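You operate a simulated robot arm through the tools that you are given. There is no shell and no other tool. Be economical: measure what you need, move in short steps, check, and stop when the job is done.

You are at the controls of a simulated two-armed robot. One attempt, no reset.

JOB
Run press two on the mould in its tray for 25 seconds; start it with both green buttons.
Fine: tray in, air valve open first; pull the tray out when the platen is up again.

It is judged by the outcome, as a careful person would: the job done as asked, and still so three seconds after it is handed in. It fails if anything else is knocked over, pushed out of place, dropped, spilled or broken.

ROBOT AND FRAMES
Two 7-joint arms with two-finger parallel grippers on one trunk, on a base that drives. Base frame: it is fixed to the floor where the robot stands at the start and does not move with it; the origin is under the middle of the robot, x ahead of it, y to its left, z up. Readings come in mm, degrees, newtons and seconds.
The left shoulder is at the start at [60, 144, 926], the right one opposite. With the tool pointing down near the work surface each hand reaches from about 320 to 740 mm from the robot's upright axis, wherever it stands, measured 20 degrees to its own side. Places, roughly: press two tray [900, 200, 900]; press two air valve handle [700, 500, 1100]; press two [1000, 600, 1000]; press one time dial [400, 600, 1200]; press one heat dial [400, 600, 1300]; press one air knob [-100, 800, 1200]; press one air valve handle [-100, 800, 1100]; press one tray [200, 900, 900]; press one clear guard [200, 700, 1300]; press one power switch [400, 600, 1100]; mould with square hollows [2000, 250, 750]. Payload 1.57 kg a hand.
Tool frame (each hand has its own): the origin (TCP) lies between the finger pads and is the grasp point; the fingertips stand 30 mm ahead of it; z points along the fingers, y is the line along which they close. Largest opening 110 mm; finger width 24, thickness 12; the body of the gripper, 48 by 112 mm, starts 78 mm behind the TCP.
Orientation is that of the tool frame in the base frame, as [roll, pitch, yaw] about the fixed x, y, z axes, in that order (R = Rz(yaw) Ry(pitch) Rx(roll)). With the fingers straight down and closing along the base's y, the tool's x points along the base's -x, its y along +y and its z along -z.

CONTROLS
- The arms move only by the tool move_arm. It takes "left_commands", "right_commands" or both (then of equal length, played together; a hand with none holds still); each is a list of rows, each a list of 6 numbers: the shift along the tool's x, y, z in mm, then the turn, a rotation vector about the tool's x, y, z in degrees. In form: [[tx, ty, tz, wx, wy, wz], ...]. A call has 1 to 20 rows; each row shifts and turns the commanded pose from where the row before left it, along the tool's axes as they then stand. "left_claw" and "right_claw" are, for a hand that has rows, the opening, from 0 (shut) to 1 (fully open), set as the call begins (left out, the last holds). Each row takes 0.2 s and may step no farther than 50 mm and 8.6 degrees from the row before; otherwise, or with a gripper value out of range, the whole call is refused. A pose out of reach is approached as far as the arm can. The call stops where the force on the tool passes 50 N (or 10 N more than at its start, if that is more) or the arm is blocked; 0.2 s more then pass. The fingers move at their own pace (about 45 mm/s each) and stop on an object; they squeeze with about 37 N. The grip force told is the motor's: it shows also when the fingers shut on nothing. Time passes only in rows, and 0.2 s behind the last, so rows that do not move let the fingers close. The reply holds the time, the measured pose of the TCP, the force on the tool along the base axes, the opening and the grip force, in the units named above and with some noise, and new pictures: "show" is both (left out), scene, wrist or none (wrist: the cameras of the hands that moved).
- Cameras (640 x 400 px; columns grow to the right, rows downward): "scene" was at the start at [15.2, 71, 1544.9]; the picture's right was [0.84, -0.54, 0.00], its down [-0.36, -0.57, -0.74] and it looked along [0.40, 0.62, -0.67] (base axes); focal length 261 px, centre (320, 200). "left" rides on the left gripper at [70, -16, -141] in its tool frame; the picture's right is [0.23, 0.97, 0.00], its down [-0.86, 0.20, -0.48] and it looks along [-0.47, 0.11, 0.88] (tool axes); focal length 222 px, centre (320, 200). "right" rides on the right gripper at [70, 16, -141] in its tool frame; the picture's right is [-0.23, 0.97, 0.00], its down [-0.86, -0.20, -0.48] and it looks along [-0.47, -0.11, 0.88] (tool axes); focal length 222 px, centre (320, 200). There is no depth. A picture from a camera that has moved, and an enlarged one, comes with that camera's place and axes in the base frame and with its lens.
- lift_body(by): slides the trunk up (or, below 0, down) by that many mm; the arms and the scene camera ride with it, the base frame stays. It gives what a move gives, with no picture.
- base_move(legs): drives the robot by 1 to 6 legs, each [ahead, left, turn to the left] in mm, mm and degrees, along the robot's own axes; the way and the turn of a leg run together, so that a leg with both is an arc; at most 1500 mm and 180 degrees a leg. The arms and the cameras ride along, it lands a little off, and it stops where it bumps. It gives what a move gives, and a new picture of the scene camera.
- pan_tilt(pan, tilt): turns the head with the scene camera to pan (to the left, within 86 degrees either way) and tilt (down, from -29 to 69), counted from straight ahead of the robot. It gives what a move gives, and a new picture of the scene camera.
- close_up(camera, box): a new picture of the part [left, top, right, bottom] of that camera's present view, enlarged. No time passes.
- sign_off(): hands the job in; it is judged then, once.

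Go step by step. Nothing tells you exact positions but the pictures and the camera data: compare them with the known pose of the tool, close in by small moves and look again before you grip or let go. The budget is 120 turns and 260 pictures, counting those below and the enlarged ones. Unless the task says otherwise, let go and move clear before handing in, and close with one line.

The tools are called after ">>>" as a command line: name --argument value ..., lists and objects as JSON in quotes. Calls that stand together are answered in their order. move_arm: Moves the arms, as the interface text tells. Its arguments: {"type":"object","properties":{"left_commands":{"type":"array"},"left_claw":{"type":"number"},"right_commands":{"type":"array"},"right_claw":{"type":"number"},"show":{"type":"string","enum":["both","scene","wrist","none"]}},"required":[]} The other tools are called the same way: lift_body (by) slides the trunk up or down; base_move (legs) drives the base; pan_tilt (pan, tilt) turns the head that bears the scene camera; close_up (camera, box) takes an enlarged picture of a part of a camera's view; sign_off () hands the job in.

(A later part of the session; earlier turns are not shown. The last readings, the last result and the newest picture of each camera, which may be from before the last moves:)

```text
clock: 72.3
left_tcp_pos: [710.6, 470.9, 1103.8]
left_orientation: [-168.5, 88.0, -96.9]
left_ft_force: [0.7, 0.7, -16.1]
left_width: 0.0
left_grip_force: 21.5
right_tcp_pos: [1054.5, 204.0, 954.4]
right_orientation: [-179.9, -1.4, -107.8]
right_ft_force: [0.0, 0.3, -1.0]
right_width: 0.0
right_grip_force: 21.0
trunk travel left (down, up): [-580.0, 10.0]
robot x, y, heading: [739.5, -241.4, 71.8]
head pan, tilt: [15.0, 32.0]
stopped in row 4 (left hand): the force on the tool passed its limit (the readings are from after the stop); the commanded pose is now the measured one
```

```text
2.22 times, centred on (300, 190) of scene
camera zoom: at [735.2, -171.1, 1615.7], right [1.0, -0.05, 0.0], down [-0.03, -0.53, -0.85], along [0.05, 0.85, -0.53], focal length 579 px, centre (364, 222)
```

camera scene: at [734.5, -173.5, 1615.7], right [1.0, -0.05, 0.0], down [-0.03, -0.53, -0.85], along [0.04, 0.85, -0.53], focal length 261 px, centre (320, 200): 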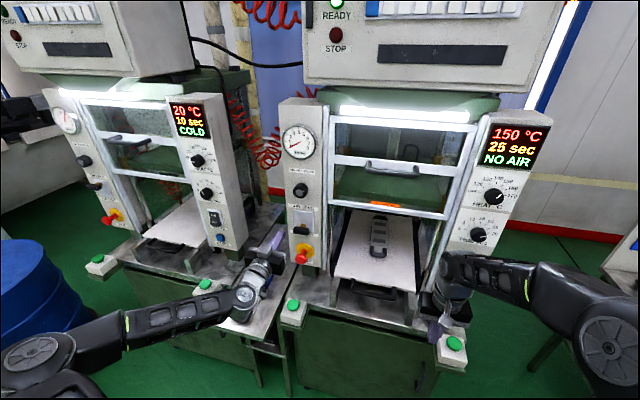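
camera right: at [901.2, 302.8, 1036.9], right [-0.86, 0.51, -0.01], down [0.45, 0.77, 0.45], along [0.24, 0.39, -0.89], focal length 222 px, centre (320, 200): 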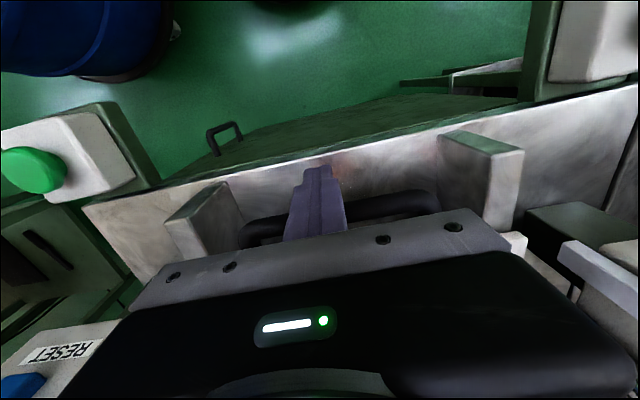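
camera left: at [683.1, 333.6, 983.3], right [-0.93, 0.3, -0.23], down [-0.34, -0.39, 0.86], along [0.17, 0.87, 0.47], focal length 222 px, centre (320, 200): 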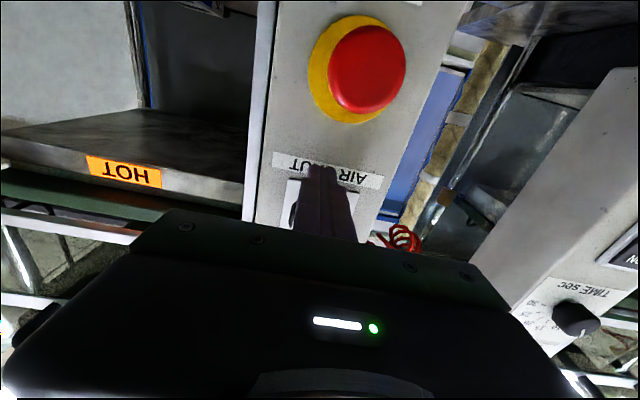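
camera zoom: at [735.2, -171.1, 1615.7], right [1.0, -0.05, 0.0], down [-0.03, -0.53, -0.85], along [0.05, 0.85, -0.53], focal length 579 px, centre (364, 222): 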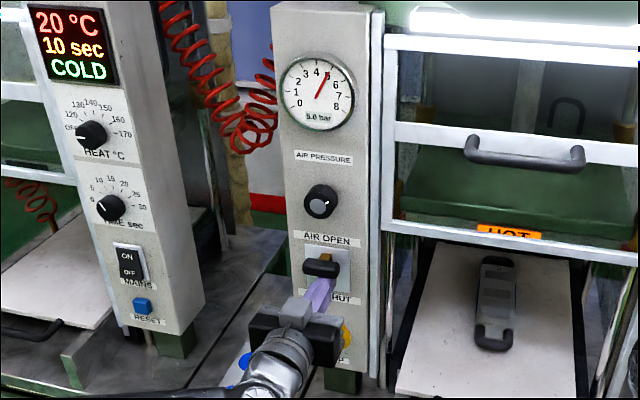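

The lever reached its stop and the gauge reads 5.0 bar. I back the left hand away and check the display.

>>> move_arm --left_commands '[[6, 0, 0, 0, 0, 0], [0, 0, -30, 0, 0, 0], [0, 0, -40, 0, 0, 0], [0, 0, -40, 0, 0, 0], [0, 0, -40, 0, 0, 0], [0, 0, 0, 0, 0, 0]]' --show "scene"

>>> close_up --camera "scene" --box '[270, 90, 550, 310]'

```text
clock: 73.7
left_tcp_pos: [667.3, 365.9, 1102.2]
left_orientation: [-169.3, 88.5, -97.8]
left_ft_force: [0.0, 0.1, 0.1]
left_width: 0.1
left_grip_force: 21.2
left hand out of reach, approached as far as the arm can: row 5
right_tcp_pos: [1054.1, 203.9, 954.9]
right_orientation: [-179.9, -1.2, -107.8]
right_ft_force: [0.8, -0.1, 0.2]
right_width: 0.0
right_grip_force: 21.1
trunk travel left (down, up): [-580.0, 10.0]
robot x, y, heading: [740.5, -233.5, 71.8]
head pan, tilt: [15.0, 32.0]
camera scene: at [735.2, -173.4, 1615.6], right [1.0, -0.05, 0.0], down [-0.03, -0.53, -0.85], along [0.04, 0.85, -0.53], focal length 261 px, centre (320, 200)
```

scene: 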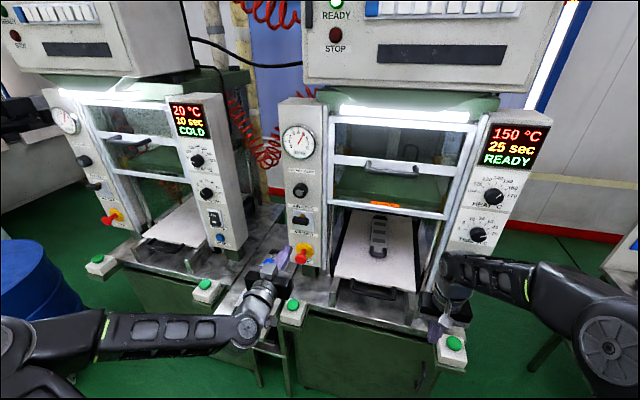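

```text
1.82 times, centred on (410, 200) of scene
camera zoom: at [735.2, -173.4, 1615.6], right [1.0, -0.05, 0.0], down [-0.03, -0.53, -0.85], along [0.04, 0.85, -0.53], focal length 474 px, centre (156, 200)
```

zoom: 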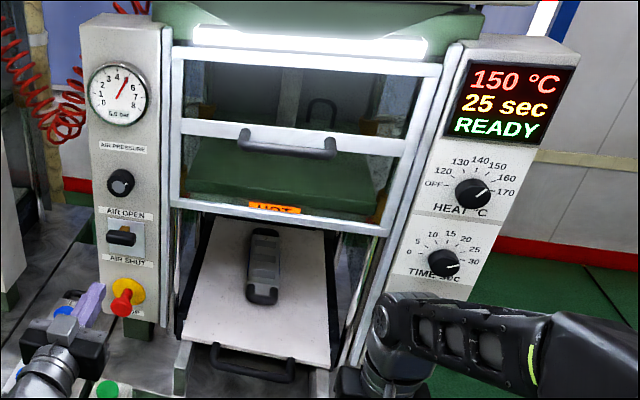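

The display reads READY. Now I bring both hands over the green buttons: the right shifts over its button, the left turns to point down.

>>> move_arm --left_commands '[[0, 0, 0, 0, 8.5, 0], [0, 0, 0, 0, 8.5, 0], [0, 0, 0, 0, 8.5, 0], [0, 0, 0, 0, 8.5, 0], [0, 0, 0, 0, 8.5, 0], [0, 0, 0, 0, 8.5, 0], [0, 0, 0, 0, 8.5, 0], [0, 0, 0, 0, 8.5, 0], [0, 0, 0, 0, 8.5, 0], [0, 0, 0, 0, 8.5, 0], [0, 0, 0, 0, 3.5, 0], [0, 0, 0, 0, 0, 0]]' --right_commands '[[-20, -25, 0, 0, 0, 0], [-20, -26, 0, 0, 0, 0], [-17, -26, 0, 0, 0, 0], [0, 0, 0, 0, 0, 0], [0, 0, 0, 0, 0, 0], [0, 0, 0, 0, 0, 0], [0, 0, 0, 0, 0, 0], [0, 0, 0, 0, 0, 0], [0, 0, 0, 0, 0, 0], [0, 0, 0, 0, 0, 0], [0, 0, 0, 0, 0, 0], [0, 0, 0, 0, 0, 0]]' --show "both"

```text
clock: 76.3
left_tcp_pos: [666.2, 368.1, 1102.4]
left_orientation: [-179.7, 0.0, -108.2]
left_ft_force: [-0.3, -0.6, 0.1]
left_width: 0.0
left_grip_force: 21.4
right_tcp_pos: [1145.1, 232.9, 954.0]
right_orientation: [-180.0, -1.1, -107.8]
right_ft_force: [-0.4, -0.3, 0.1]
right_width: 0.1
right_grip_force: 21.1
trunk travel left (down, up): [-580.0, 10.0]
robot x, y, heading: [739.6, -235.3, 72.3]
head pan, tilt: [15.0, 32.0]
camera scene: at [734.9, -173.1, 1615.6], right [1.0, -0.05, 0.0], down [-0.03, -0.53, -0.85], along [0.04, 0.85, -0.53], focal length 261 px, centre (320, 200)
camera right: at [1110.6, 174.2, 1098.0], right [-0.86, 0.51, -0.01], down [0.45, 0.76, 0.46], along [0.24, 0.39, -0.89], focal length 222 px, centre (320, 200)
camera left: at [660.0, 297.7, 1243.3], right [-1.0, 0.09, -0.01], down [0.08, 0.88, 0.48], along [0.05, 0.48, -0.88], focal length 222 px, centre (320, 200)
```

scene: 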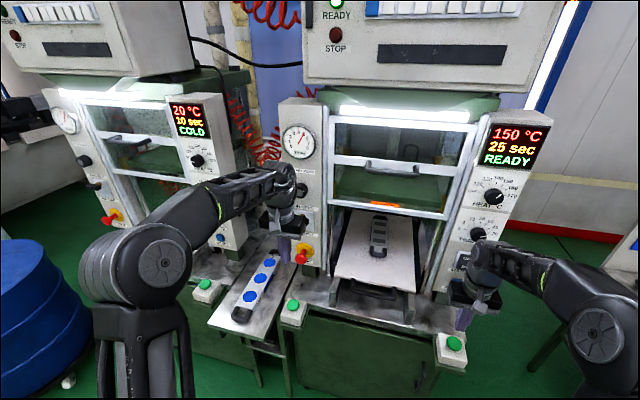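
right: 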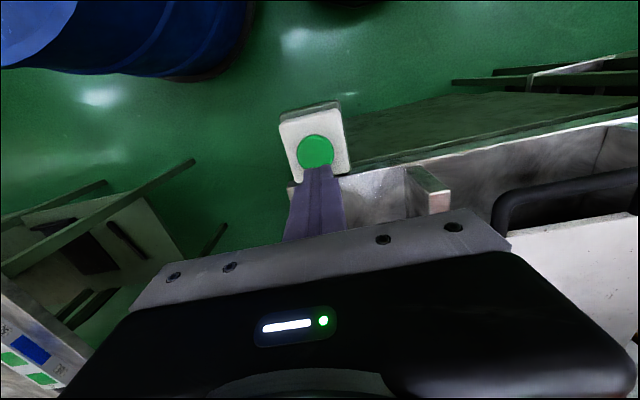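
left: 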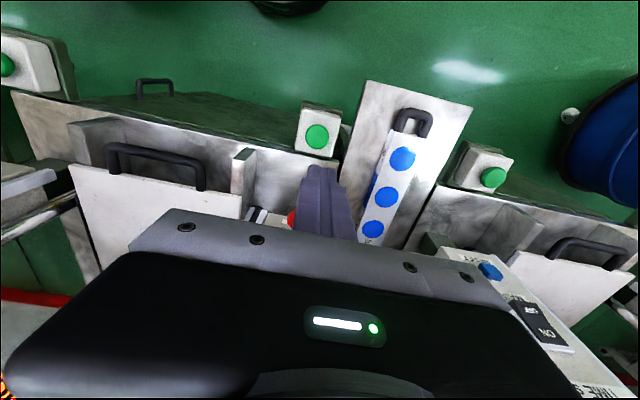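

Both buttons are close to the tool axes. I correct and lower: left to 930, right to 920, and look.

>>> move_arm --left_commands '[[-19, -4, 0, 0, 0, 0], [0, 0, 43, 0, 0, 0], [0, 0, 43, 0, 0, 0], [0, 0, 43, 0, 0, 0], [0, 0, 43, 0, 0, 0], [0, 0, 0, 0, 0, 0]]' --right_commands '[[3, -6, 0, 0, 0, 0], [0, 0, 10, 0, 0, 0], [0, 0, 10, 0, 0, 0], [0, 0, 14, 0, 0, 0], [0, 0, 0, 0, 0, 0], [0, 0, 0, 0, 0, 0]]' --show "both"

```text
clock: 77.7
left_tcp_pos: [678.8, 383.7, 929.9]
left_orientation: [-179.7, 0.1, -108.3]
left_ft_force: [-0.4, -0.2, 0.0]
left_width: 0.0
left_grip_force: 20.9
right_tcp_pos: [1150.3, 228.0, 921.8]
right_orientation: [-179.9, -1.2, -107.8]
right_ft_force: [0.5, -0.1, -0.1]
right_width: 0.2
right_grip_force: 21.0
trunk travel left (down, up): [-580.0, 10.0]
robot x, y, heading: [739.3, -237.4, 72.0]
head pan, tilt: [15.0, 32.0]
camera scene: at [735.1, -173.5, 1615.6], right [1.0, -0.05, 0.0], down [-0.03, -0.53, -0.85], along [0.04, 0.85, -0.53], focal length 261 px, centre (320, 200)
camera right: at [1114.7, 169.9, 1064.2], right [-0.86, 0.51, -0.01], down [0.45, 0.76, 0.46], along [0.24, 0.39, -0.89], focal length 222 px, centre (320, 200)
camera left: at [671.3, 312.5, 1070.6], right [-1.0, 0.09, -0.01], down [0.08, 0.87, 0.48], along [0.05, 0.48, -0.88], focal length 222 px, centre (320, 200)
```

scene: 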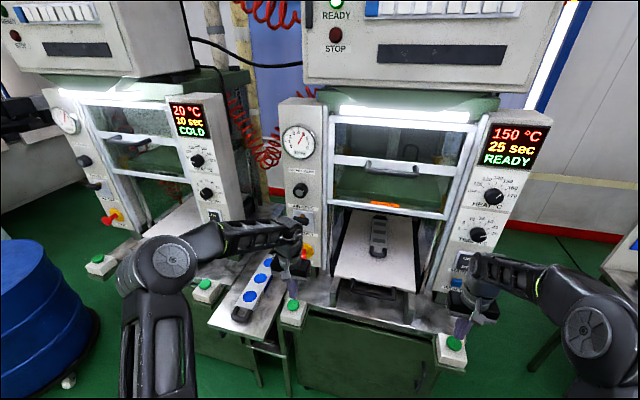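
right: 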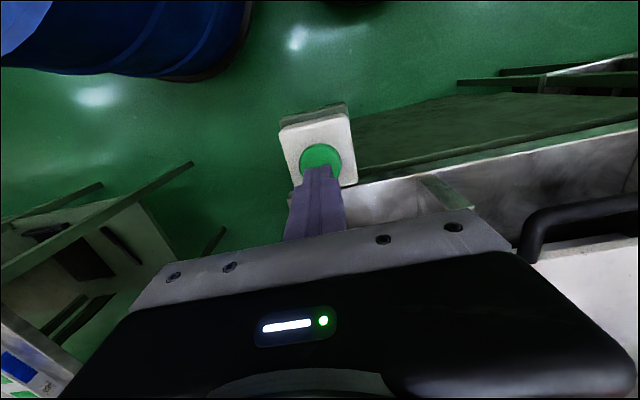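
left: 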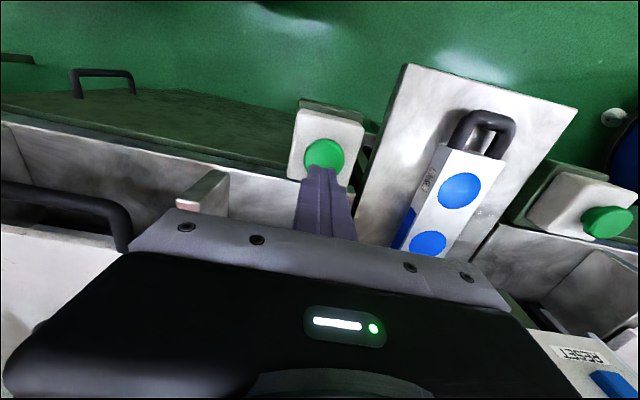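

Small corrections of 4 mm, equalise heights, then press both down together.

>>> move_arm --left_commands '[[4, 4, 8, 0, 0, 0], [0, 0, 8, 0, 0, 0], [0, 0, 8, 0, 0, 0], [0, 0, 0, 0, 0, 0]]' --right_commands '[[4, 0, 0, 0, 0, 0], [0, 0, 8, 0, 0, 0], [0, 0, 8, 0, 0, 0], [0, 0, 0, 0, 0, 0]]' --show "wrist"

>>> close_up --camera "scene" --box '[260, 240, 490, 380]'

```text
clock: 78.7
left_tcp_pos: [672.6, 382.2, 905.9]
left_orientation: [-179.7, 0.1, -108.4]
left_ft_force: [0.8, 0.6, 0.0]
left_width: 0.1
left_grip_force: 21.7
right_tcp_pos: [1148.6, 224.5, 904.6]
right_orientation: [-179.8, -1.2, -107.9]
right_ft_force: [0.0, 1.0, -0.7]
right_width: 0.2
right_grip_force: 21.3
trunk travel left (down, up): [-580.0, 10.0]
robot x, y, heading: [740.6, -235.4, 71.8]
head pan, tilt: [15.0, 32.0]
camera right: at [1114.2, 165.9, 1048.1], right [-0.86, 0.51, -0.01], down [0.45, 0.76, 0.46], along [0.24, 0.39, -0.89], focal length 222 px, centre (320, 200)
camera left: at [665.4, 311.7, 1046.9], right [-1.0, 0.09, -0.01], down [0.08, 0.87, 0.48], along [0.05, 0.48, -0.88], focal length 222 px, centre (320, 200)
```

right: 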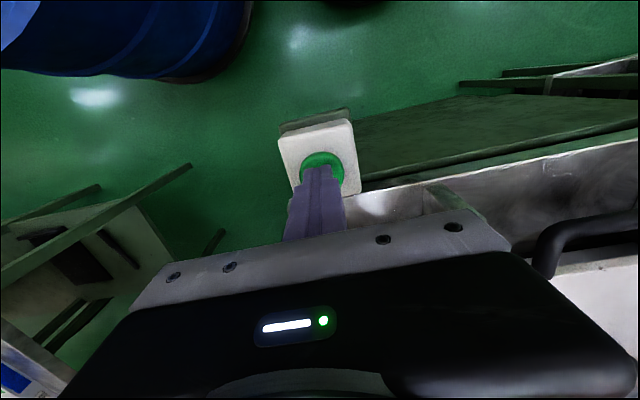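
left: 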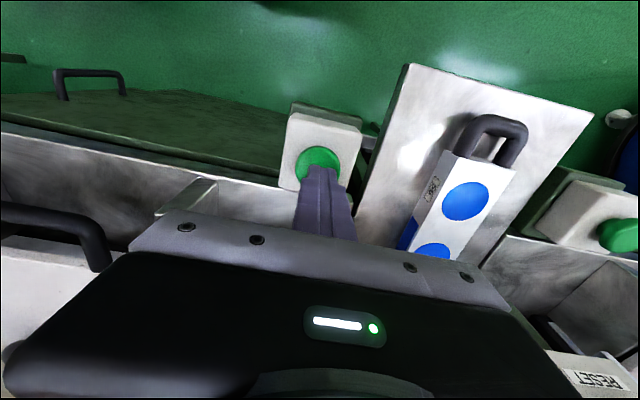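

```text
2.78 times, centred on (375, 310) of scene
camera zoom: at [735.0, -173.1, 1615.6], right [1.0, -0.05, 0.0], down [-0.03, -0.53, -0.85], along [0.04, 0.85, -0.53], focal length 725 px, centre (167, -106)
```

zoom: 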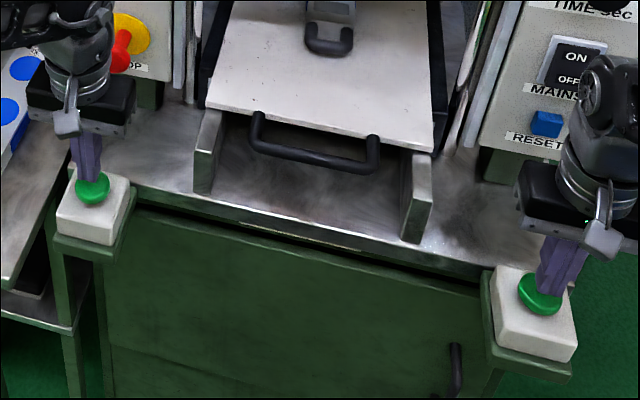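

Both fingertips are right above their buttons. Press together.

>>> move_arm --left_commands '[[0, 0, 6, 0, 0, 0], [0, 0, 6, 0, 0, 0], [0, 0, 6, 0, 0, 0], [0, 0, 5, 0, 0, 0], [0, 0, 5, 0, 0, 0], [0, 0, 5, 0, 0, 0], [0, 0, 5, 0, 0, 0]]' --right_commands '[[0, 0, 6, 0, 0, 0], [0, 0, 6, 0, 0, 0], [0, 0, 6, 0, 0, 0], [0, 0, 5, 0, 0, 0], [0, 0, 5, 0, 0, 0], [0, 0, 5, 0, 0, 0], [0, 0, 5, 0, 0, 0]]' --show "scene"

```text
clock: 80.2
left_tcp_pos: [672.8, 380.3, 882.1]
left_orientation: [-179.7, 1.0, -108.2]
left_ft_force: [-4.5, -6.3, 25.8]
left_width: 0.0
left_grip_force: 21.5
right_tcp_pos: [1149.0, 225.3, 882.0]
right_orientation: [-179.8, -0.1, -107.8]
right_ft_force: [-3.4, -12.4, 28.4]
right_width: 0.2
right_grip_force: 21.7
trunk travel left (down, up): [-580.0, 10.0]
robot x, y, heading: [739.3, -230.1, 72.0]
head pan, tilt: [15.0, 32.0]
stopped in row 7 (right hand): the force on the tool passed its limit (the readings are from after the stop); the commanded pose is now the measured one
camera scene: at [731.2, -182.0, 1616.4], right [1.0, -0.05, 0.0], down [-0.03, -0.52, -0.85], along [0.05, 0.85, -0.53], focal length 261 px, centre (320, 200)
```

scene: 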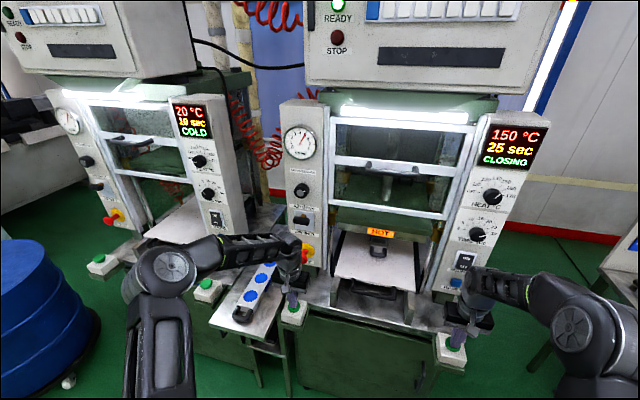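

The display says CLOSING and the platen is coming down. I keep holding both buttons.

>>> move_arm --left_commands '[[0, 0, 1, 0, 0, 0], [0, 0, 0, 0, 0, 0], [0, 0, 0, 0, 0, 0], [0, 0, 0, 0, 0, 0], [0, 0, 0, 0, 0, 0]]' --right_commands '[[0, 0, 1, 0, 0, 0], [0, 0, 0, 0, 0, 0], [0, 0, 0, 0, 0, 0], [0, 0, 0, 0, 0, 0], [0, 0, 0, 0, 0, 0]]' --show "scene"

```text
clock: 81.4
left_tcp_pos: [674.0, 381.5, 879.1]
left_orientation: [-179.8, 1.2, -108.3]
left_ft_force: [-4.0, -5.2, 44.3]
left_width: 0.0
left_grip_force: 21.5
right_tcp_pos: [1148.8, 225.4, 879.6]
right_orientation: [-179.9, 0.1, -107.8]
right_ft_force: [-2.1, -4.2, 47.8]
right_width: 0.0
right_grip_force: 21.1
trunk travel left (down, up): [-580.0, 10.0]
robot x, y, heading: [743.5, -233.4, 71.8]
head pan, tilt: [15.0, 32.0]
camera scene: at [731.6, -182.5, 1616.2], right [1.0, -0.05, 0.0], down [-0.03, -0.52, -0.85], along [0.05, 0.85, -0.52], focal length 261 px, centre (320, 200)
```

scene: 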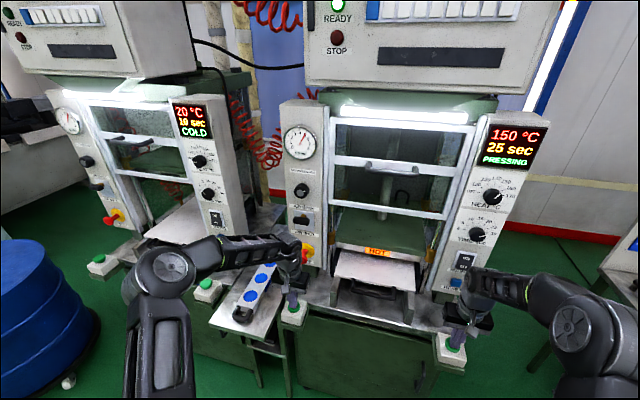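

PRESSING now. I hold a second more to see whether the timer counts.

>>> move_arm --left_commands '[[0, 0, 0, 0, 0, 0], [0, 0, 0, 0, 0, 0], [0, 0, 0, 0, 0, 0], [0, 0, 0, 0, 0, 0], [0, 0, 0, 0, 0, 0]]' --right_commands '[[0, 0, 0, 0, 0, 0], [0, 0, 0, 0, 0, 0], [0, 0, 0, 0, 0, 0], [0, 0, 0, 0, 0, 0], [0, 0, 0, 0, 0, 0]]' --show "none"

>>> close_up --camera "scene" --box '[330, 100, 560, 300]'

```text
clock: 82.6
left_tcp_pos: [672.5, 380.0, 879.5]
left_orientation: [-179.8, 1.3, -108.4]
left_ft_force: [-1.8, -3.4, 44.2]
left_width: 0.3
left_grip_force: 21.3
right_tcp_pos: [1147.9, 225.1, 879.0]
right_orientation: [-179.8, 0.2, -107.8]
right_ft_force: [-3.5, -2.3, 47.8]
right_width: 0.2
right_grip_force: 21.1
trunk travel left (down, up): [-580.0, 10.0]
robot x, y, heading: [740.4, -233.7, 72.0]
head pan, tilt: [15.0, 32.0]
```

```text
2.00 times, centred on (445, 200) of scene
camera zoom: at [731.3, -182.3, 1616.2], right [1.0, -0.05, 0.0], down [-0.03, -0.52, -0.85], along [0.05, 0.85, -0.52], focal length 521 px, centre (70, 200)
```

zoom: 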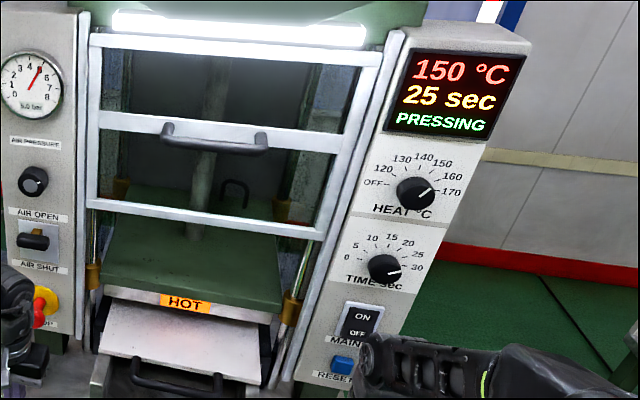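

The press is running. I release both buttons, lifting the hands straight up.

>>> move_arm --left_commands '[[0, 0, -15, 0, 0, 0], [0, 0, -25, 0, 0, 0], [0, 0, -25, 0, 0, 0], [0, 0, 0, 0, 0, 0]]' --right_commands '[[0, 0, -15, 0, 0, 0], [0, 0, -25, 0, 0, 0], [0, 0, -25, 0, 0, 0], [0, 0, 0, 0, 0, 0]]' --show "scene"

>>> close_up --camera "scene" --box '[330, 100, 560, 300]'

```text
clock: 83.6
left_tcp_pos: [673.4, 383.4, 936.5]
left_orientation: [-179.8, 0.6, -108.4]
left_ft_force: [0.7, 0.1, 0.3]
left_width: 0.2
left_grip_force: 21.0
right_tcp_pos: [1149.2, 227.4, 937.9]
right_orientation: [-180.0, -0.7, -107.9]
right_ft_force: [-0.1, -0.3, 0.1]
right_width: 0.0
right_grip_force: 20.6
trunk travel left (down, up): [-580.0, 10.0]
robot x, y, heading: [745.4, -236.6, 71.9]
head pan, tilt: [15.0, 32.0]
camera scene: at [735.0, -173.0, 1615.5], right [1.0, -0.05, 0.0], down [-0.03, -0.53, -0.85], along [0.05, 0.85, -0.53], focal length 261 px, centre (320, 200)
```

scene: 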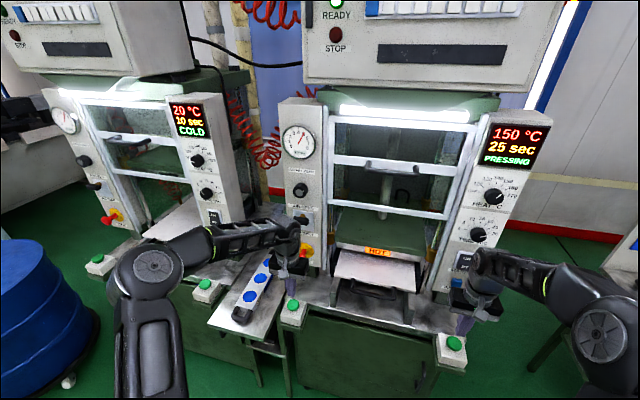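

```text
2.00 times, centred on (445, 200) of scene
camera zoom: at [735.0, -173.0, 1615.5], right [1.0, -0.05, 0.0], down [-0.03, -0.53, -0.85], along [0.05, 0.85, -0.53], focal length 521 px, centre (70, 200)
```

zoom: 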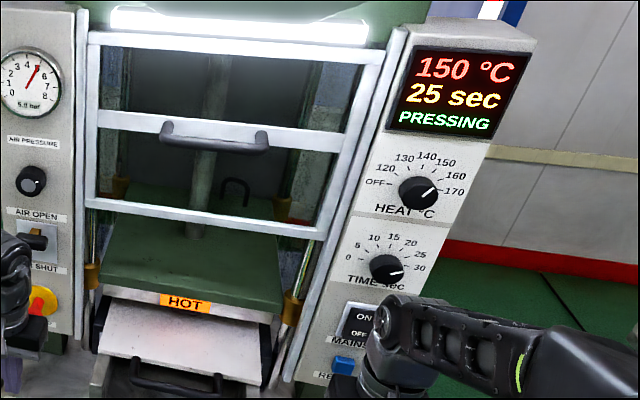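

Still PRESSING after release. Meanwhile I raise both hands and bring the right one in front of the tray, tilted a bit forward for hooking the handle later.

>>> move_arm --left_commands '[[0, 0, -30, 0, 0, 0], [0, 0, -30, 0, 0, 0], [0, 0, 0, 0, 0, 0], [0, 0, 0, 0, 0, 0], [0, 0, 0, 0, 0, 0], [0, 0, 0, 0, 0, 0], [0, 0, 0, 0, 0, 0], [0, 0, 0, 0, 0, 0], [0, 0, 0, 0, 0, 0], [0, 0, 0, 0, 0, 0]]' --right_commands '[[0, 0, -25, 0, 0, 0], [0, 0, -25, 0, 0, 0], [0, 41, 0, 0, 0, 0], [0, 41, 0, 0, 0, 0], [0, 41, 0, 0, 0, 0], [0, 41, 0, 0, 0, 0], [0, 41, 0, 0, 0, 0], [0, 41, 0, 0, 0, 0], [0, 0, 0, 0, -8.5, 0], [0, 0, 0, 0, -8.5, 0]]' --show "both"

```text
clock: 85.8
left_tcp_pos: [673.3, 383.7, 998.5]
left_orientation: [-179.8, 0.7, -108.5]
left_ft_force: [-0.8, -0.2, -0.4]
left_width: 0.1
left_grip_force: 21.4
right_tcp_pos: [916.8, 303.1, 987.0]
right_orientation: [-179.9, 16.4, -107.7]
right_ft_force: [0.0, 0.2, 0.2]
right_width: 0.1
right_grip_force: 21.4
trunk travel left (down, up): [-580.0, 10.0]
robot x, y, heading: [740.2, -234.7, 71.9]
head pan, tilt: [15.0, 32.0]
camera scene: at [734.2, -173.2, 1615.6], right [1.0, -0.05, 0.0], down [-0.03, -0.53, -0.85], along [0.05, 0.85, -0.53], focal length 261 px, centre (320, 200)
camera right: at [869.5, 206.1, 1103.9], right [-0.86, 0.5, 0.06], down [0.4, 0.59, 0.7], along [0.32, 0.63, -0.71], focal length 222 px, centre (320, 200)
camera left: at [665.6, 312.3, 1138.5], right [-1.0, 0.09, -0.01], down [0.08, 0.87, 0.49], along [0.05, 0.48, -0.87], focal length 222 px, centre (320, 200)
```

scene: 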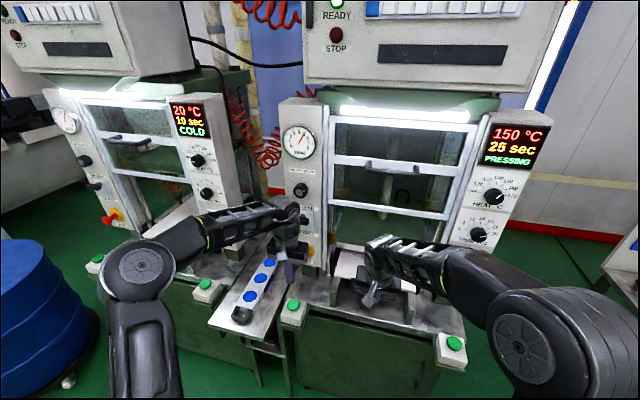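
right: 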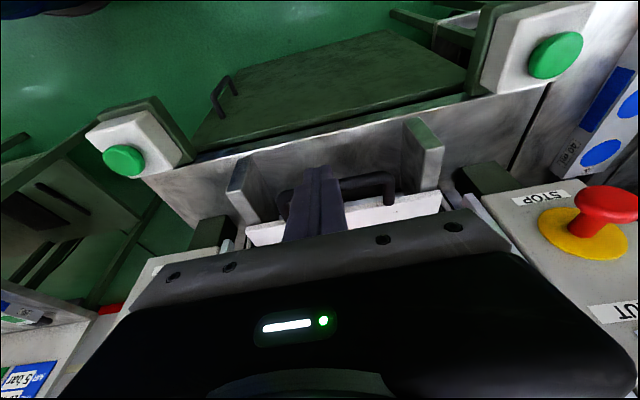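
left: 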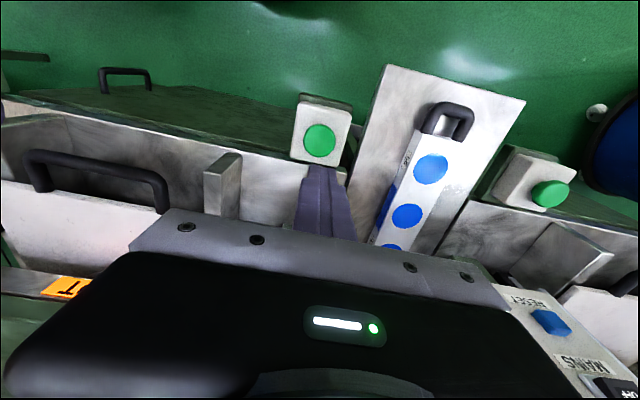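

Now wait for the 25 seconds to pass.

>>> move_arm --right_commands '[[0, 0, 0, 0, 0, 0], [0, 0, 0, 0, 0, 0], [0, 0, 0, 0, 0, 0], [0, 0, 0, 0, 0, 0], [0, 0, 0, 0, 0, 0], [0, 0, 0, 0, 0, 0], [0, 0, 0, 0, 0, 0], [0, 0, 0, 0, 0, 0], [0, 0, 0, 0, 0, 0], [0, 0, 0, 0, 0, 0], [0, 0, 0, 0, 0, 0], [0, 0, 0, 0, 0, 0], [0, 0, 0, 0, 0, 0], [0, 0, 0, 0, 0, 0], [0, 0, 0, 0, 0, 0], [0, 0, 0, 0, 0, 0], [0, 0, 0, 0, 0, 0], [0, 0, 0, 0, 0, 0], [0, 0, 0, 0, 0, 0], [0, 0, 0, 0, 0, 0]]' --show "none"

>>> move_arm --right_commands '[[0, 0, 0, 0, 0, 0], [0, 0, 0, 0, 0, 0], [0, 0, 0, 0, 0, 0], [0, 0, 0, 0, 0, 0], [0, 0, 0, 0, 0, 0], [0, 0, 0, 0, 0, 0], [0, 0, 0, 0, 0, 0], [0, 0, 0, 0, 0, 0], [0, 0, 0, 0, 0, 0], [0, 0, 0, 0, 0, 0], [0, 0, 0, 0, 0, 0], [0, 0, 0, 0, 0, 0], [0, 0, 0, 0, 0, 0], [0, 0, 0, 0, 0, 0], [0, 0, 0, 0, 0, 0], [0, 0, 0, 0, 0, 0], [0, 0, 0, 0, 0, 0], [0, 0, 0, 0, 0, 0], [0, 0, 0, 0, 0, 0], [0, 0, 0, 0, 0, 0]]' --show "none"

>>> move_arm --right_commands '[[0, 0, 0, 0, 0, 0], [0, 0, 0, 0, 0, 0], [0, 0, 0, 0, 0, 0], [0, 0, 0, 0, 0, 0], [0, 0, 0, 0, 0, 0], [0, 0, 0, 0, 0, 0], [0, 0, 0, 0, 0, 0], [0, 0, 0, 0, 0, 0], [0, 0, 0, 0, 0, 0], [0, 0, 0, 0, 0, 0], [0, 0, 0, 0, 0, 0], [0, 0, 0, 0, 0, 0], [0, 0, 0, 0, 0, 0], [0, 0, 0, 0, 0, 0], [0, 0, 0, 0, 0, 0], [0, 0, 0, 0, 0, 0], [0, 0, 0, 0, 0, 0], [0, 0, 0, 0, 0, 0], [0, 0, 0, 0, 0, 0], [0, 0, 0, 0, 0, 0]]' --show "none"

>>> move_arm --right_commands '[[0, 0, 0, 0, 0, 0], [0, 0, 0, 0, 0, 0], [0, 0, 0, 0, 0, 0], [0, 0, 0, 0, 0, 0], [0, 0, 0, 0, 0, 0], [0, 0, 0, 0, 0, 0], [0, 0, 0, 0, 0, 0], [0, 0, 0, 0, 0, 0], [0, 0, 0, 0, 0, 0], [0, 0, 0, 0, 0, 0], [0, 0, 0, 0, 0, 0], [0, 0, 0, 0, 0, 0], [0, 0, 0, 0, 0, 0], [0, 0, 0, 0, 0, 0], [0, 0, 0, 0, 0, 0], [0, 0, 0, 0, 0, 0], [0, 0, 0, 0, 0, 0], [0, 0, 0, 0, 0, 0], [0, 0, 0, 0, 0, 0], [0, 0, 0, 0, 0, 0]]' --show "none"

>>> move_arm --right_commands '[[0, 0, 0, 0, 0, 0], [0, 0, 0, 0, 0, 0], [0, 0, 0, 0, 0, 0], [0, 0, 0, 0, 0, 0], [0, 0, 0, 0, 0, 0], [0, 0, 0, 0, 0, 0], [0, 0, 0, 0, 0, 0], [0, 0, 0, 0, 0, 0], [0, 0, 0, 0, 0, 0], [0, 0, 0, 0, 0, 0], [0, 0, 0, 0, 0, 0], [0, 0, 0, 0, 0, 0], [0, 0, 0, 0, 0, 0], [0, 0, 0, 0, 0, 0], [0, 0, 0, 0, 0, 0], [0, 0, 0, 0, 0, 0], [0, 0, 0, 0, 0, 0], [0, 0, 0, 0, 0, 0], [0, 0, 0, 0, 0, 0], [0, 0, 0, 0, 0, 0]]' --show "scene"

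```text
clock: 90.0
left_tcp_pos: [672.5, 384.6, 997.1]
left_orientation: [-179.8, 0.7, -108.4]
left_ft_force: [0.8, -0.5, 0.0]
left_width: 0.0
left_grip_force: 20.5
right_tcp_pos: [917.1, 303.4, 986.1]
right_orientation: [-179.9, 16.4, -107.8]
right_ft_force: [0.0, -0.4, -0.3]
right_width: 0.0
right_grip_force: 21.5
trunk travel left (down, up): [-580.0, 10.0]
robot x, y, heading: [737.6, -233.6, 72.0]
head pan, tilt: [15.0, 32.0]
```

```text
clock: 94.2
left_tcp_pos: [673.9, 385.3, 997.5]
left_orientation: [-179.8, 0.6, -108.5]
left_ft_force: [-0.4, -0.4, -0.6]
left_width: 0.0
left_grip_force: 21.0
right_tcp_pos: [917.2, 303.0, 987.2]
right_orientation: [-179.9, 16.5, -107.7]
right_ft_force: [0.5, 0.4, 0.8]
right_width: 0.2
right_grip_force: 21.1
trunk travel left (down, up): [-580.0, 10.0]
robot x, y, heading: [738.3, -237.1, 71.9]
head pan, tilt: [15.0, 32.0]
```

```text
clock: 98.4
left_tcp_pos: [673.5, 384.7, 997.6]
left_orientation: [-179.8, 0.7, -108.5]
left_ft_force: [-0.5, -0.8, 0.2]
left_width: 0.0
left_grip_force: 21.4
right_tcp_pos: [917.0, 303.0, 987.3]
right_orientation: [-179.9, 16.3, -107.8]
right_ft_force: [-0.4, 0.6, 0.4]
right_width: 0.0
right_grip_force: 20.9
trunk travel left (down, up): [-580.0, 10.0]
robot x, y, heading: [740.4, -233.7, 71.9]
head pan, tilt: [15.0, 32.0]
```

```text
clock: 102.6
left_tcp_pos: [674.4, 385.1, 998.3]
left_orientation: [-179.7, 0.7, -108.3]
left_ft_force: [-0.5, 0.5, 0.1]
left_width: 0.0
left_grip_force: 20.9
right_tcp_pos: [917.1, 301.6, 986.4]
right_orientation: [-179.9, 16.4, -107.8]
right_ft_force: [0.1, -0.9, 0.3]
right_width: 0.0
right_grip_force: 21.3
trunk travel left (down, up): [-580.0, 10.0]
robot x, y, heading: [738.5, -237.4, 72.0]
head pan, tilt: [15.0, 32.0]
```

```text
clock: 106.8
left_tcp_pos: [674.9, 385.7, 998.5]
left_orientation: [-179.8, 0.6, -108.4]
left_ft_force: [0.4, 0.8, -0.7]
left_width: 0.0
left_grip_force: 21.4
right_tcp_pos: [916.5, 303.6, 986.0]
right_orientation: [-179.8, 16.5, -107.7]
right_ft_force: [0.4, -0.1, 0.4]
right_width: 0.0
right_grip_force: 21.6
trunk travel left (down, up): [-580.0, 10.0]
robot x, y, heading: [740.1, -231.2, 72.1]
head pan, tilt: [15.0, 32.0]
camera scene: at [734.9, -173.0, 1615.6], right [1.0, -0.05, 0.0], down [-0.03, -0.53, -0.85], along [0.05, 0.85, -0.53], focal length 261 px, centre (320, 200)
```

scene: 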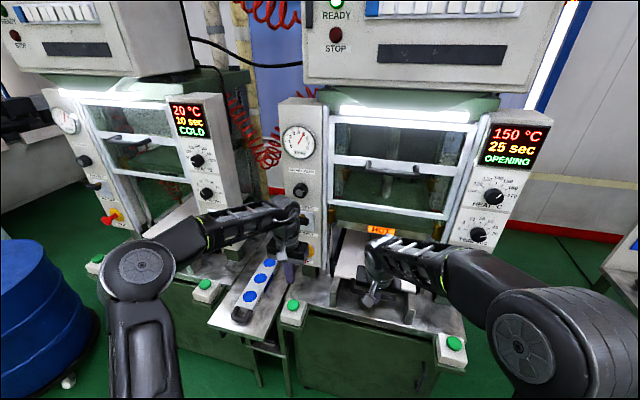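

The display says OPENING; the platen is rising. I wait for it to finish.

>>> move_arm --right_commands '[[0, 0, 0, 0, 0, 0], [0, 0, 0, 0, 0, 0], [0, 0, 0, 0, 0, 0], [0, 0, 0, 0, 0, 0], [0, 0, 0, 0, 0, 0], [0, 0, 0, 0, 0, 0], [0, 0, 0, 0, 0, 0], [0, 0, 0, 0, 0, 0], [0, 0, 0, 0, 0, 0], [0, 0, 0, 0, 0, 0]]' --show "both"

>>> close_up --camera "scene" --box '[320, 100, 560, 300]'

```text
clock: 109.0
left_tcp_pos: [673.9, 385.1, 997.9]
left_orientation: [-179.8, 0.7, -108.5]
left_ft_force: [0.0, -0.8, 0.7]
left_width: 0.0
left_grip_force: 21.2
right_tcp_pos: [918.6, 302.4, 987.1]
right_orientation: [-180.0, 16.4, -107.9]
right_ft_force: [-0.7, 0.0, 0.8]
right_width: 0.2
right_grip_force: 21.1
trunk travel left (down, up): [-580.0, 10.0]
robot x, y, heading: [739.4, -237.0, 72.4]
head pan, tilt: [15.0, 32.0]
camera scene: at [734.9, -173.0, 1615.6], right [1.0, -0.05, 0.0], down [-0.03, -0.53, -0.85], along [0.04, 0.85, -0.53], focal length 261 px, centre (320, 200)
camera right: at [870.3, 206.3, 1103.9], right [-0.86, 0.51, 0.06], down [0.4, 0.59, 0.7], along [0.32, 0.63, -0.71], focal length 222 px, centre (320, 200)
```

scene: 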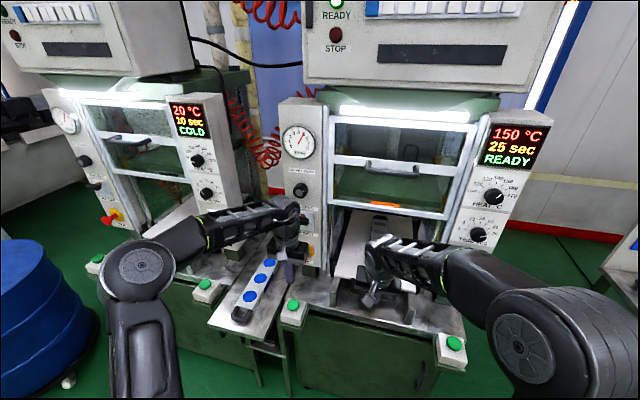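
right: 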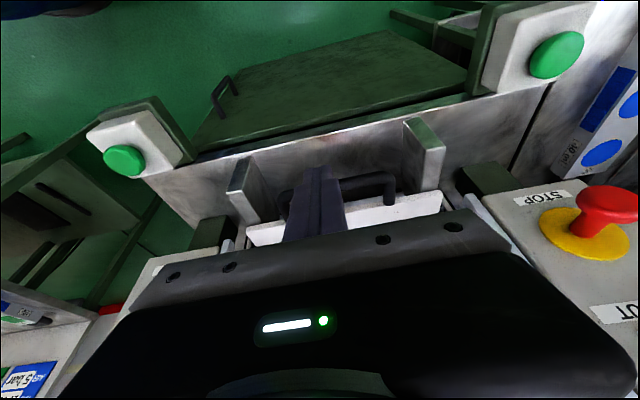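

```text
2.00 times, centred on (440, 200) of scene
camera zoom: at [734.9, -173.0, 1615.6], right [1.0, -0.05, 0.0], down [-0.03, -0.53, -0.85], along [0.04, 0.85, -0.53], focal length 521 px, centre (80, 200)
```

zoom: 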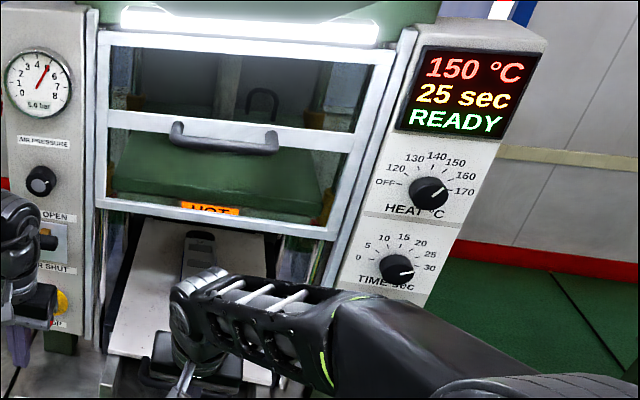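

The platen is up again and the press reads READY. I move the right hand over the handle gap.

>>> move_arm --right_commands '[[-30.6, 0, 20.1, 0, 0, 0], [-30.6, 0, 20.1, 0, 0, 0], [-30.5, 0, 20.1, 0, 0, 0], [0, 0, 0, 0, 0, 0]]' --show "wrist"

>>> close_up --camera "right" --box '[220, 80, 420, 220]'

```text
clock: 110.0
left_tcp_pos: [673.8, 383.5, 999.2]
left_orientation: [-179.8, 0.7, -108.3]
left_ft_force: [0.0, -0.4, -0.2]
left_width: 0.0
left_grip_force: 21.0
right_tcp_pos: [949.4, 402.6, 954.6]
right_orientation: [-179.9, 16.4, -107.7]
right_ft_force: [0.6, 0.0, 0.1]
right_width: 0.1
right_grip_force: 21.2
trunk travel left (down, up): [-580.0, 10.0]
robot x, y, heading: [739.2, -234.5, 71.9]
head pan, tilt: [15.0, 32.0]
camera right: at [901.4, 306.8, 1071.3], right [-0.86, 0.5, 0.06], down [0.4, 0.59, 0.7], along [0.32, 0.63, -0.71], focal length 222 px, centre (320, 200)
```

right: 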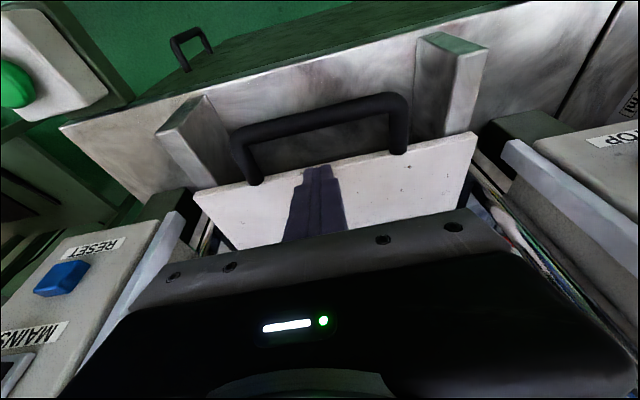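

```text
2.86 times, centred on (320, 150) of right
camera zoom: at [901.4, 306.8, 1071.3], right [-0.86, 0.5, 0.06], down [0.4, 0.59, 0.7], along [0.32, 0.63, -0.71], focal length 635 px, centre (320, 343)
```

zoom: 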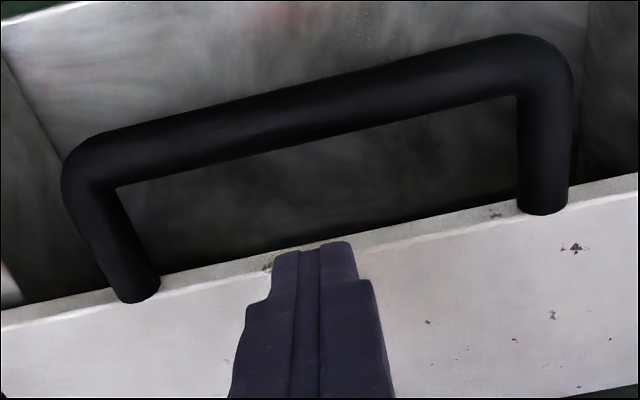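

The gap runs f≈667–700 and the tips are centred over it. Lower straight down 50 mm.

>>> move_arm --right_commands '[[7.2, 0, 24.5, 0, 0, 0], [3.6, 0, 12.2, 0, 0, 0], [3.6, 0, 12.2, 0, 0, 0], [0, 0, 0, 0, 0, 0]]' --show "wrist"

>>> close_up --camera "right" --box '[220, 80, 420, 220]'

```text
clock: 111.0
left_tcp_pos: [674.2, 384.2, 998.3]
left_orientation: [-179.8, 0.7, -108.4]
left_ft_force: [0.4, -0.2, 0.4]
left_width: 0.1
left_grip_force: 21.6
right_tcp_pos: [948.2, 404.0, 903.5]
right_orientation: [-179.9, 16.5, -107.8]
right_ft_force: [-1.0, 0.6, 0.0]
right_width: 0.0
right_grip_force: 21.2
trunk travel left (down, up): [-580.0, 10.0]
robot x, y, heading: [740.5, -236.5, 72.1]
head pan, tilt: [15.0, 32.0]
camera right: at [901.5, 306.9, 1020.4], right [-0.86, 0.51, 0.06], down [0.4, 0.59, 0.7], along [0.32, 0.63, -0.71], focal length 222 px, centre (320, 200)
```

right: 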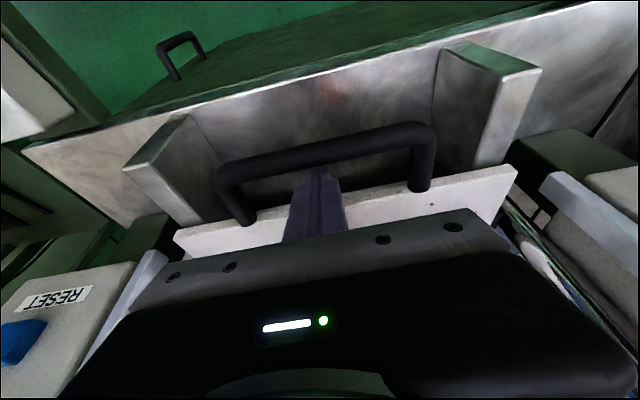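

```text
2.86 times, centred on (320, 150) of right
camera zoom: at [901.5, 306.9, 1020.4], right [-0.86, 0.51, 0.06], down [0.4, 0.59, 0.7], along [0.32, 0.63, -0.71], focal length 635 px, centre (320, 343)
```

zoom: 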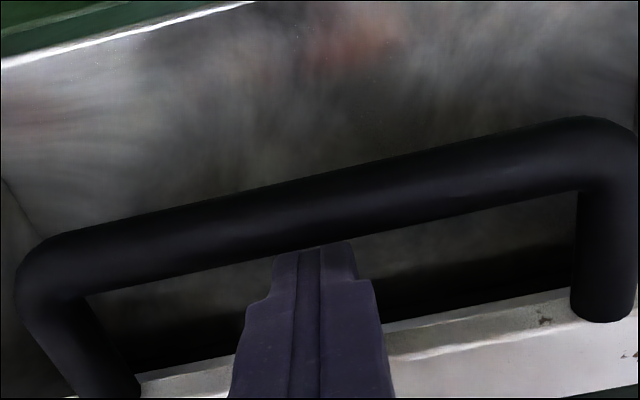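

Hooked behind the bar. I lower 6 mm more and pull gently.

>>> move_arm --right_commands '[[1.7, 0, 5.8, 0, 0, 0], [7.7, 0, -2.3, 0, 0, 0], [7.7, 0, -2.3, 0, 0, 0], [9.6, 0, -2.8, 0, 0, 0], [9.6, 0, -2.8, 0, 0, 0], [9.6, 0, -2.8, 0, 0, 0], [0, 0, 0, 0, 0, 0]]' --show "both"

```text
clock: 112.6
left_tcp_pos: [673.2, 385.9, 999.0]
left_orientation: [-179.8, 0.6, -108.3]
left_ft_force: [-0.1, 0.4, -0.9]
left_width: 0.1
left_grip_force: 21.1
right_tcp_pos: [934.2, 360.4, 899.5]
right_orientation: [-179.9, 16.4, -107.9]
right_ft_force: [-0.2, -0.1, -0.6]
right_width: 0.0
right_grip_force: 21.1
trunk travel left (down, up): [-580.0, 10.0]
robot x, y, heading: [743.0, -237.0, 72.1]
head pan, tilt: [15.0, 32.0]
camera scene: at [734.8, -172.9, 1615.6], right [1.0, -0.05, 0.0], down [-0.03, -0.53, -0.85], along [0.04, 0.85, -0.53], focal length 261 px, centre (320, 200)
camera right: at [887.7, 263.3, 1016.1], right [-0.86, 0.51, 0.06], down [0.4, 0.59, 0.7], along [0.32, 0.63, -0.71], focal length 222 px, centre (320, 200)
```

scene: 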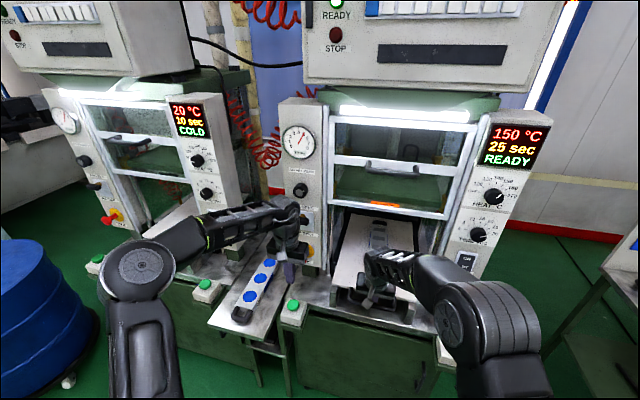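
right: 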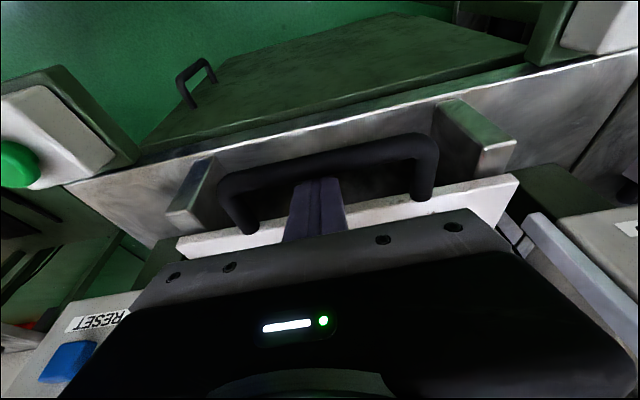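

The tray follows. Pull another ~196 mm slowly.

>>> move_arm --right_commands '[[9.6, 0, -2.8, 0, 0, 0], [13.4, 0, -3.95, 0, 0, 0], [13.4, 0, -3.95, 0, 0, 0], [13.4, 0, -3.95, 0, 0, 0], [13.4, 0, -3.95, 0, 0, 0], [13.4, 0, -3.95, 0, 0, 0], [13.4, 0, -3.95, 0, 0, 0], [13.4, 0, -3.95, 0, 0, 0], [13.4, 0, -3.95, 0, 0, 0], [13.4, 0, -3.95, 0, 0, 0], [13.4, 0, -3.95, 0, 0, 0], [13.4, 0, -3.95, 0, 0, 0], [13.4, 0, -3.95, 0, 0, 0], [9.6, 0, -2.8, 0, 0, 0], [0, 0, 0, 0, 0, 0]]' --show "both"

```text
clock: 115.8
left_tcp_pos: [674.4, 385.1, 998.1]
left_orientation: [-179.8, 0.6, -108.3]
left_ft_force: [0.7, 0.3, -0.2]
left_width: 0.1
left_grip_force: 21.1
right_tcp_pos: [877.0, 180.8, 897.6]
right_orientation: [-179.9, 16.4, -107.7]
right_ft_force: [-0.5, 0.4, -0.6]
right_width: 0.1
right_grip_force: 21.4
trunk travel left (down, up): [-580.0, 10.0]
robot x, y, heading: [738.8, -236.8, 71.9]
head pan, tilt: [15.0, 32.0]
camera scene: at [734.9, -173.0, 1615.6], right [1.0, -0.05, 0.0], down [-0.03, -0.53, -0.85], along [0.04, 0.85, -0.53], focal length 261 px, centre (320, 200)
camera right: at [829.9, 84.5, 1015.4], right [-0.86, 0.51, 0.06], down [0.4, 0.59, 0.7], along [0.32, 0.63, -0.71], focal length 222 px, centre (320, 200)
```

scene: 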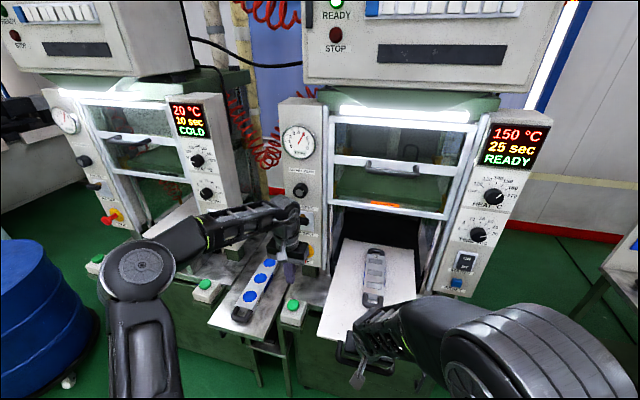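
right: 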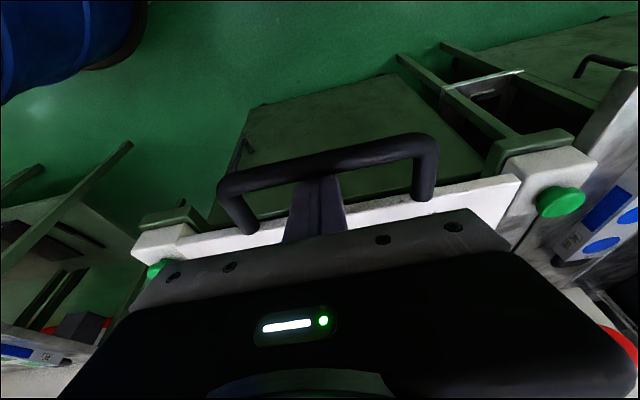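

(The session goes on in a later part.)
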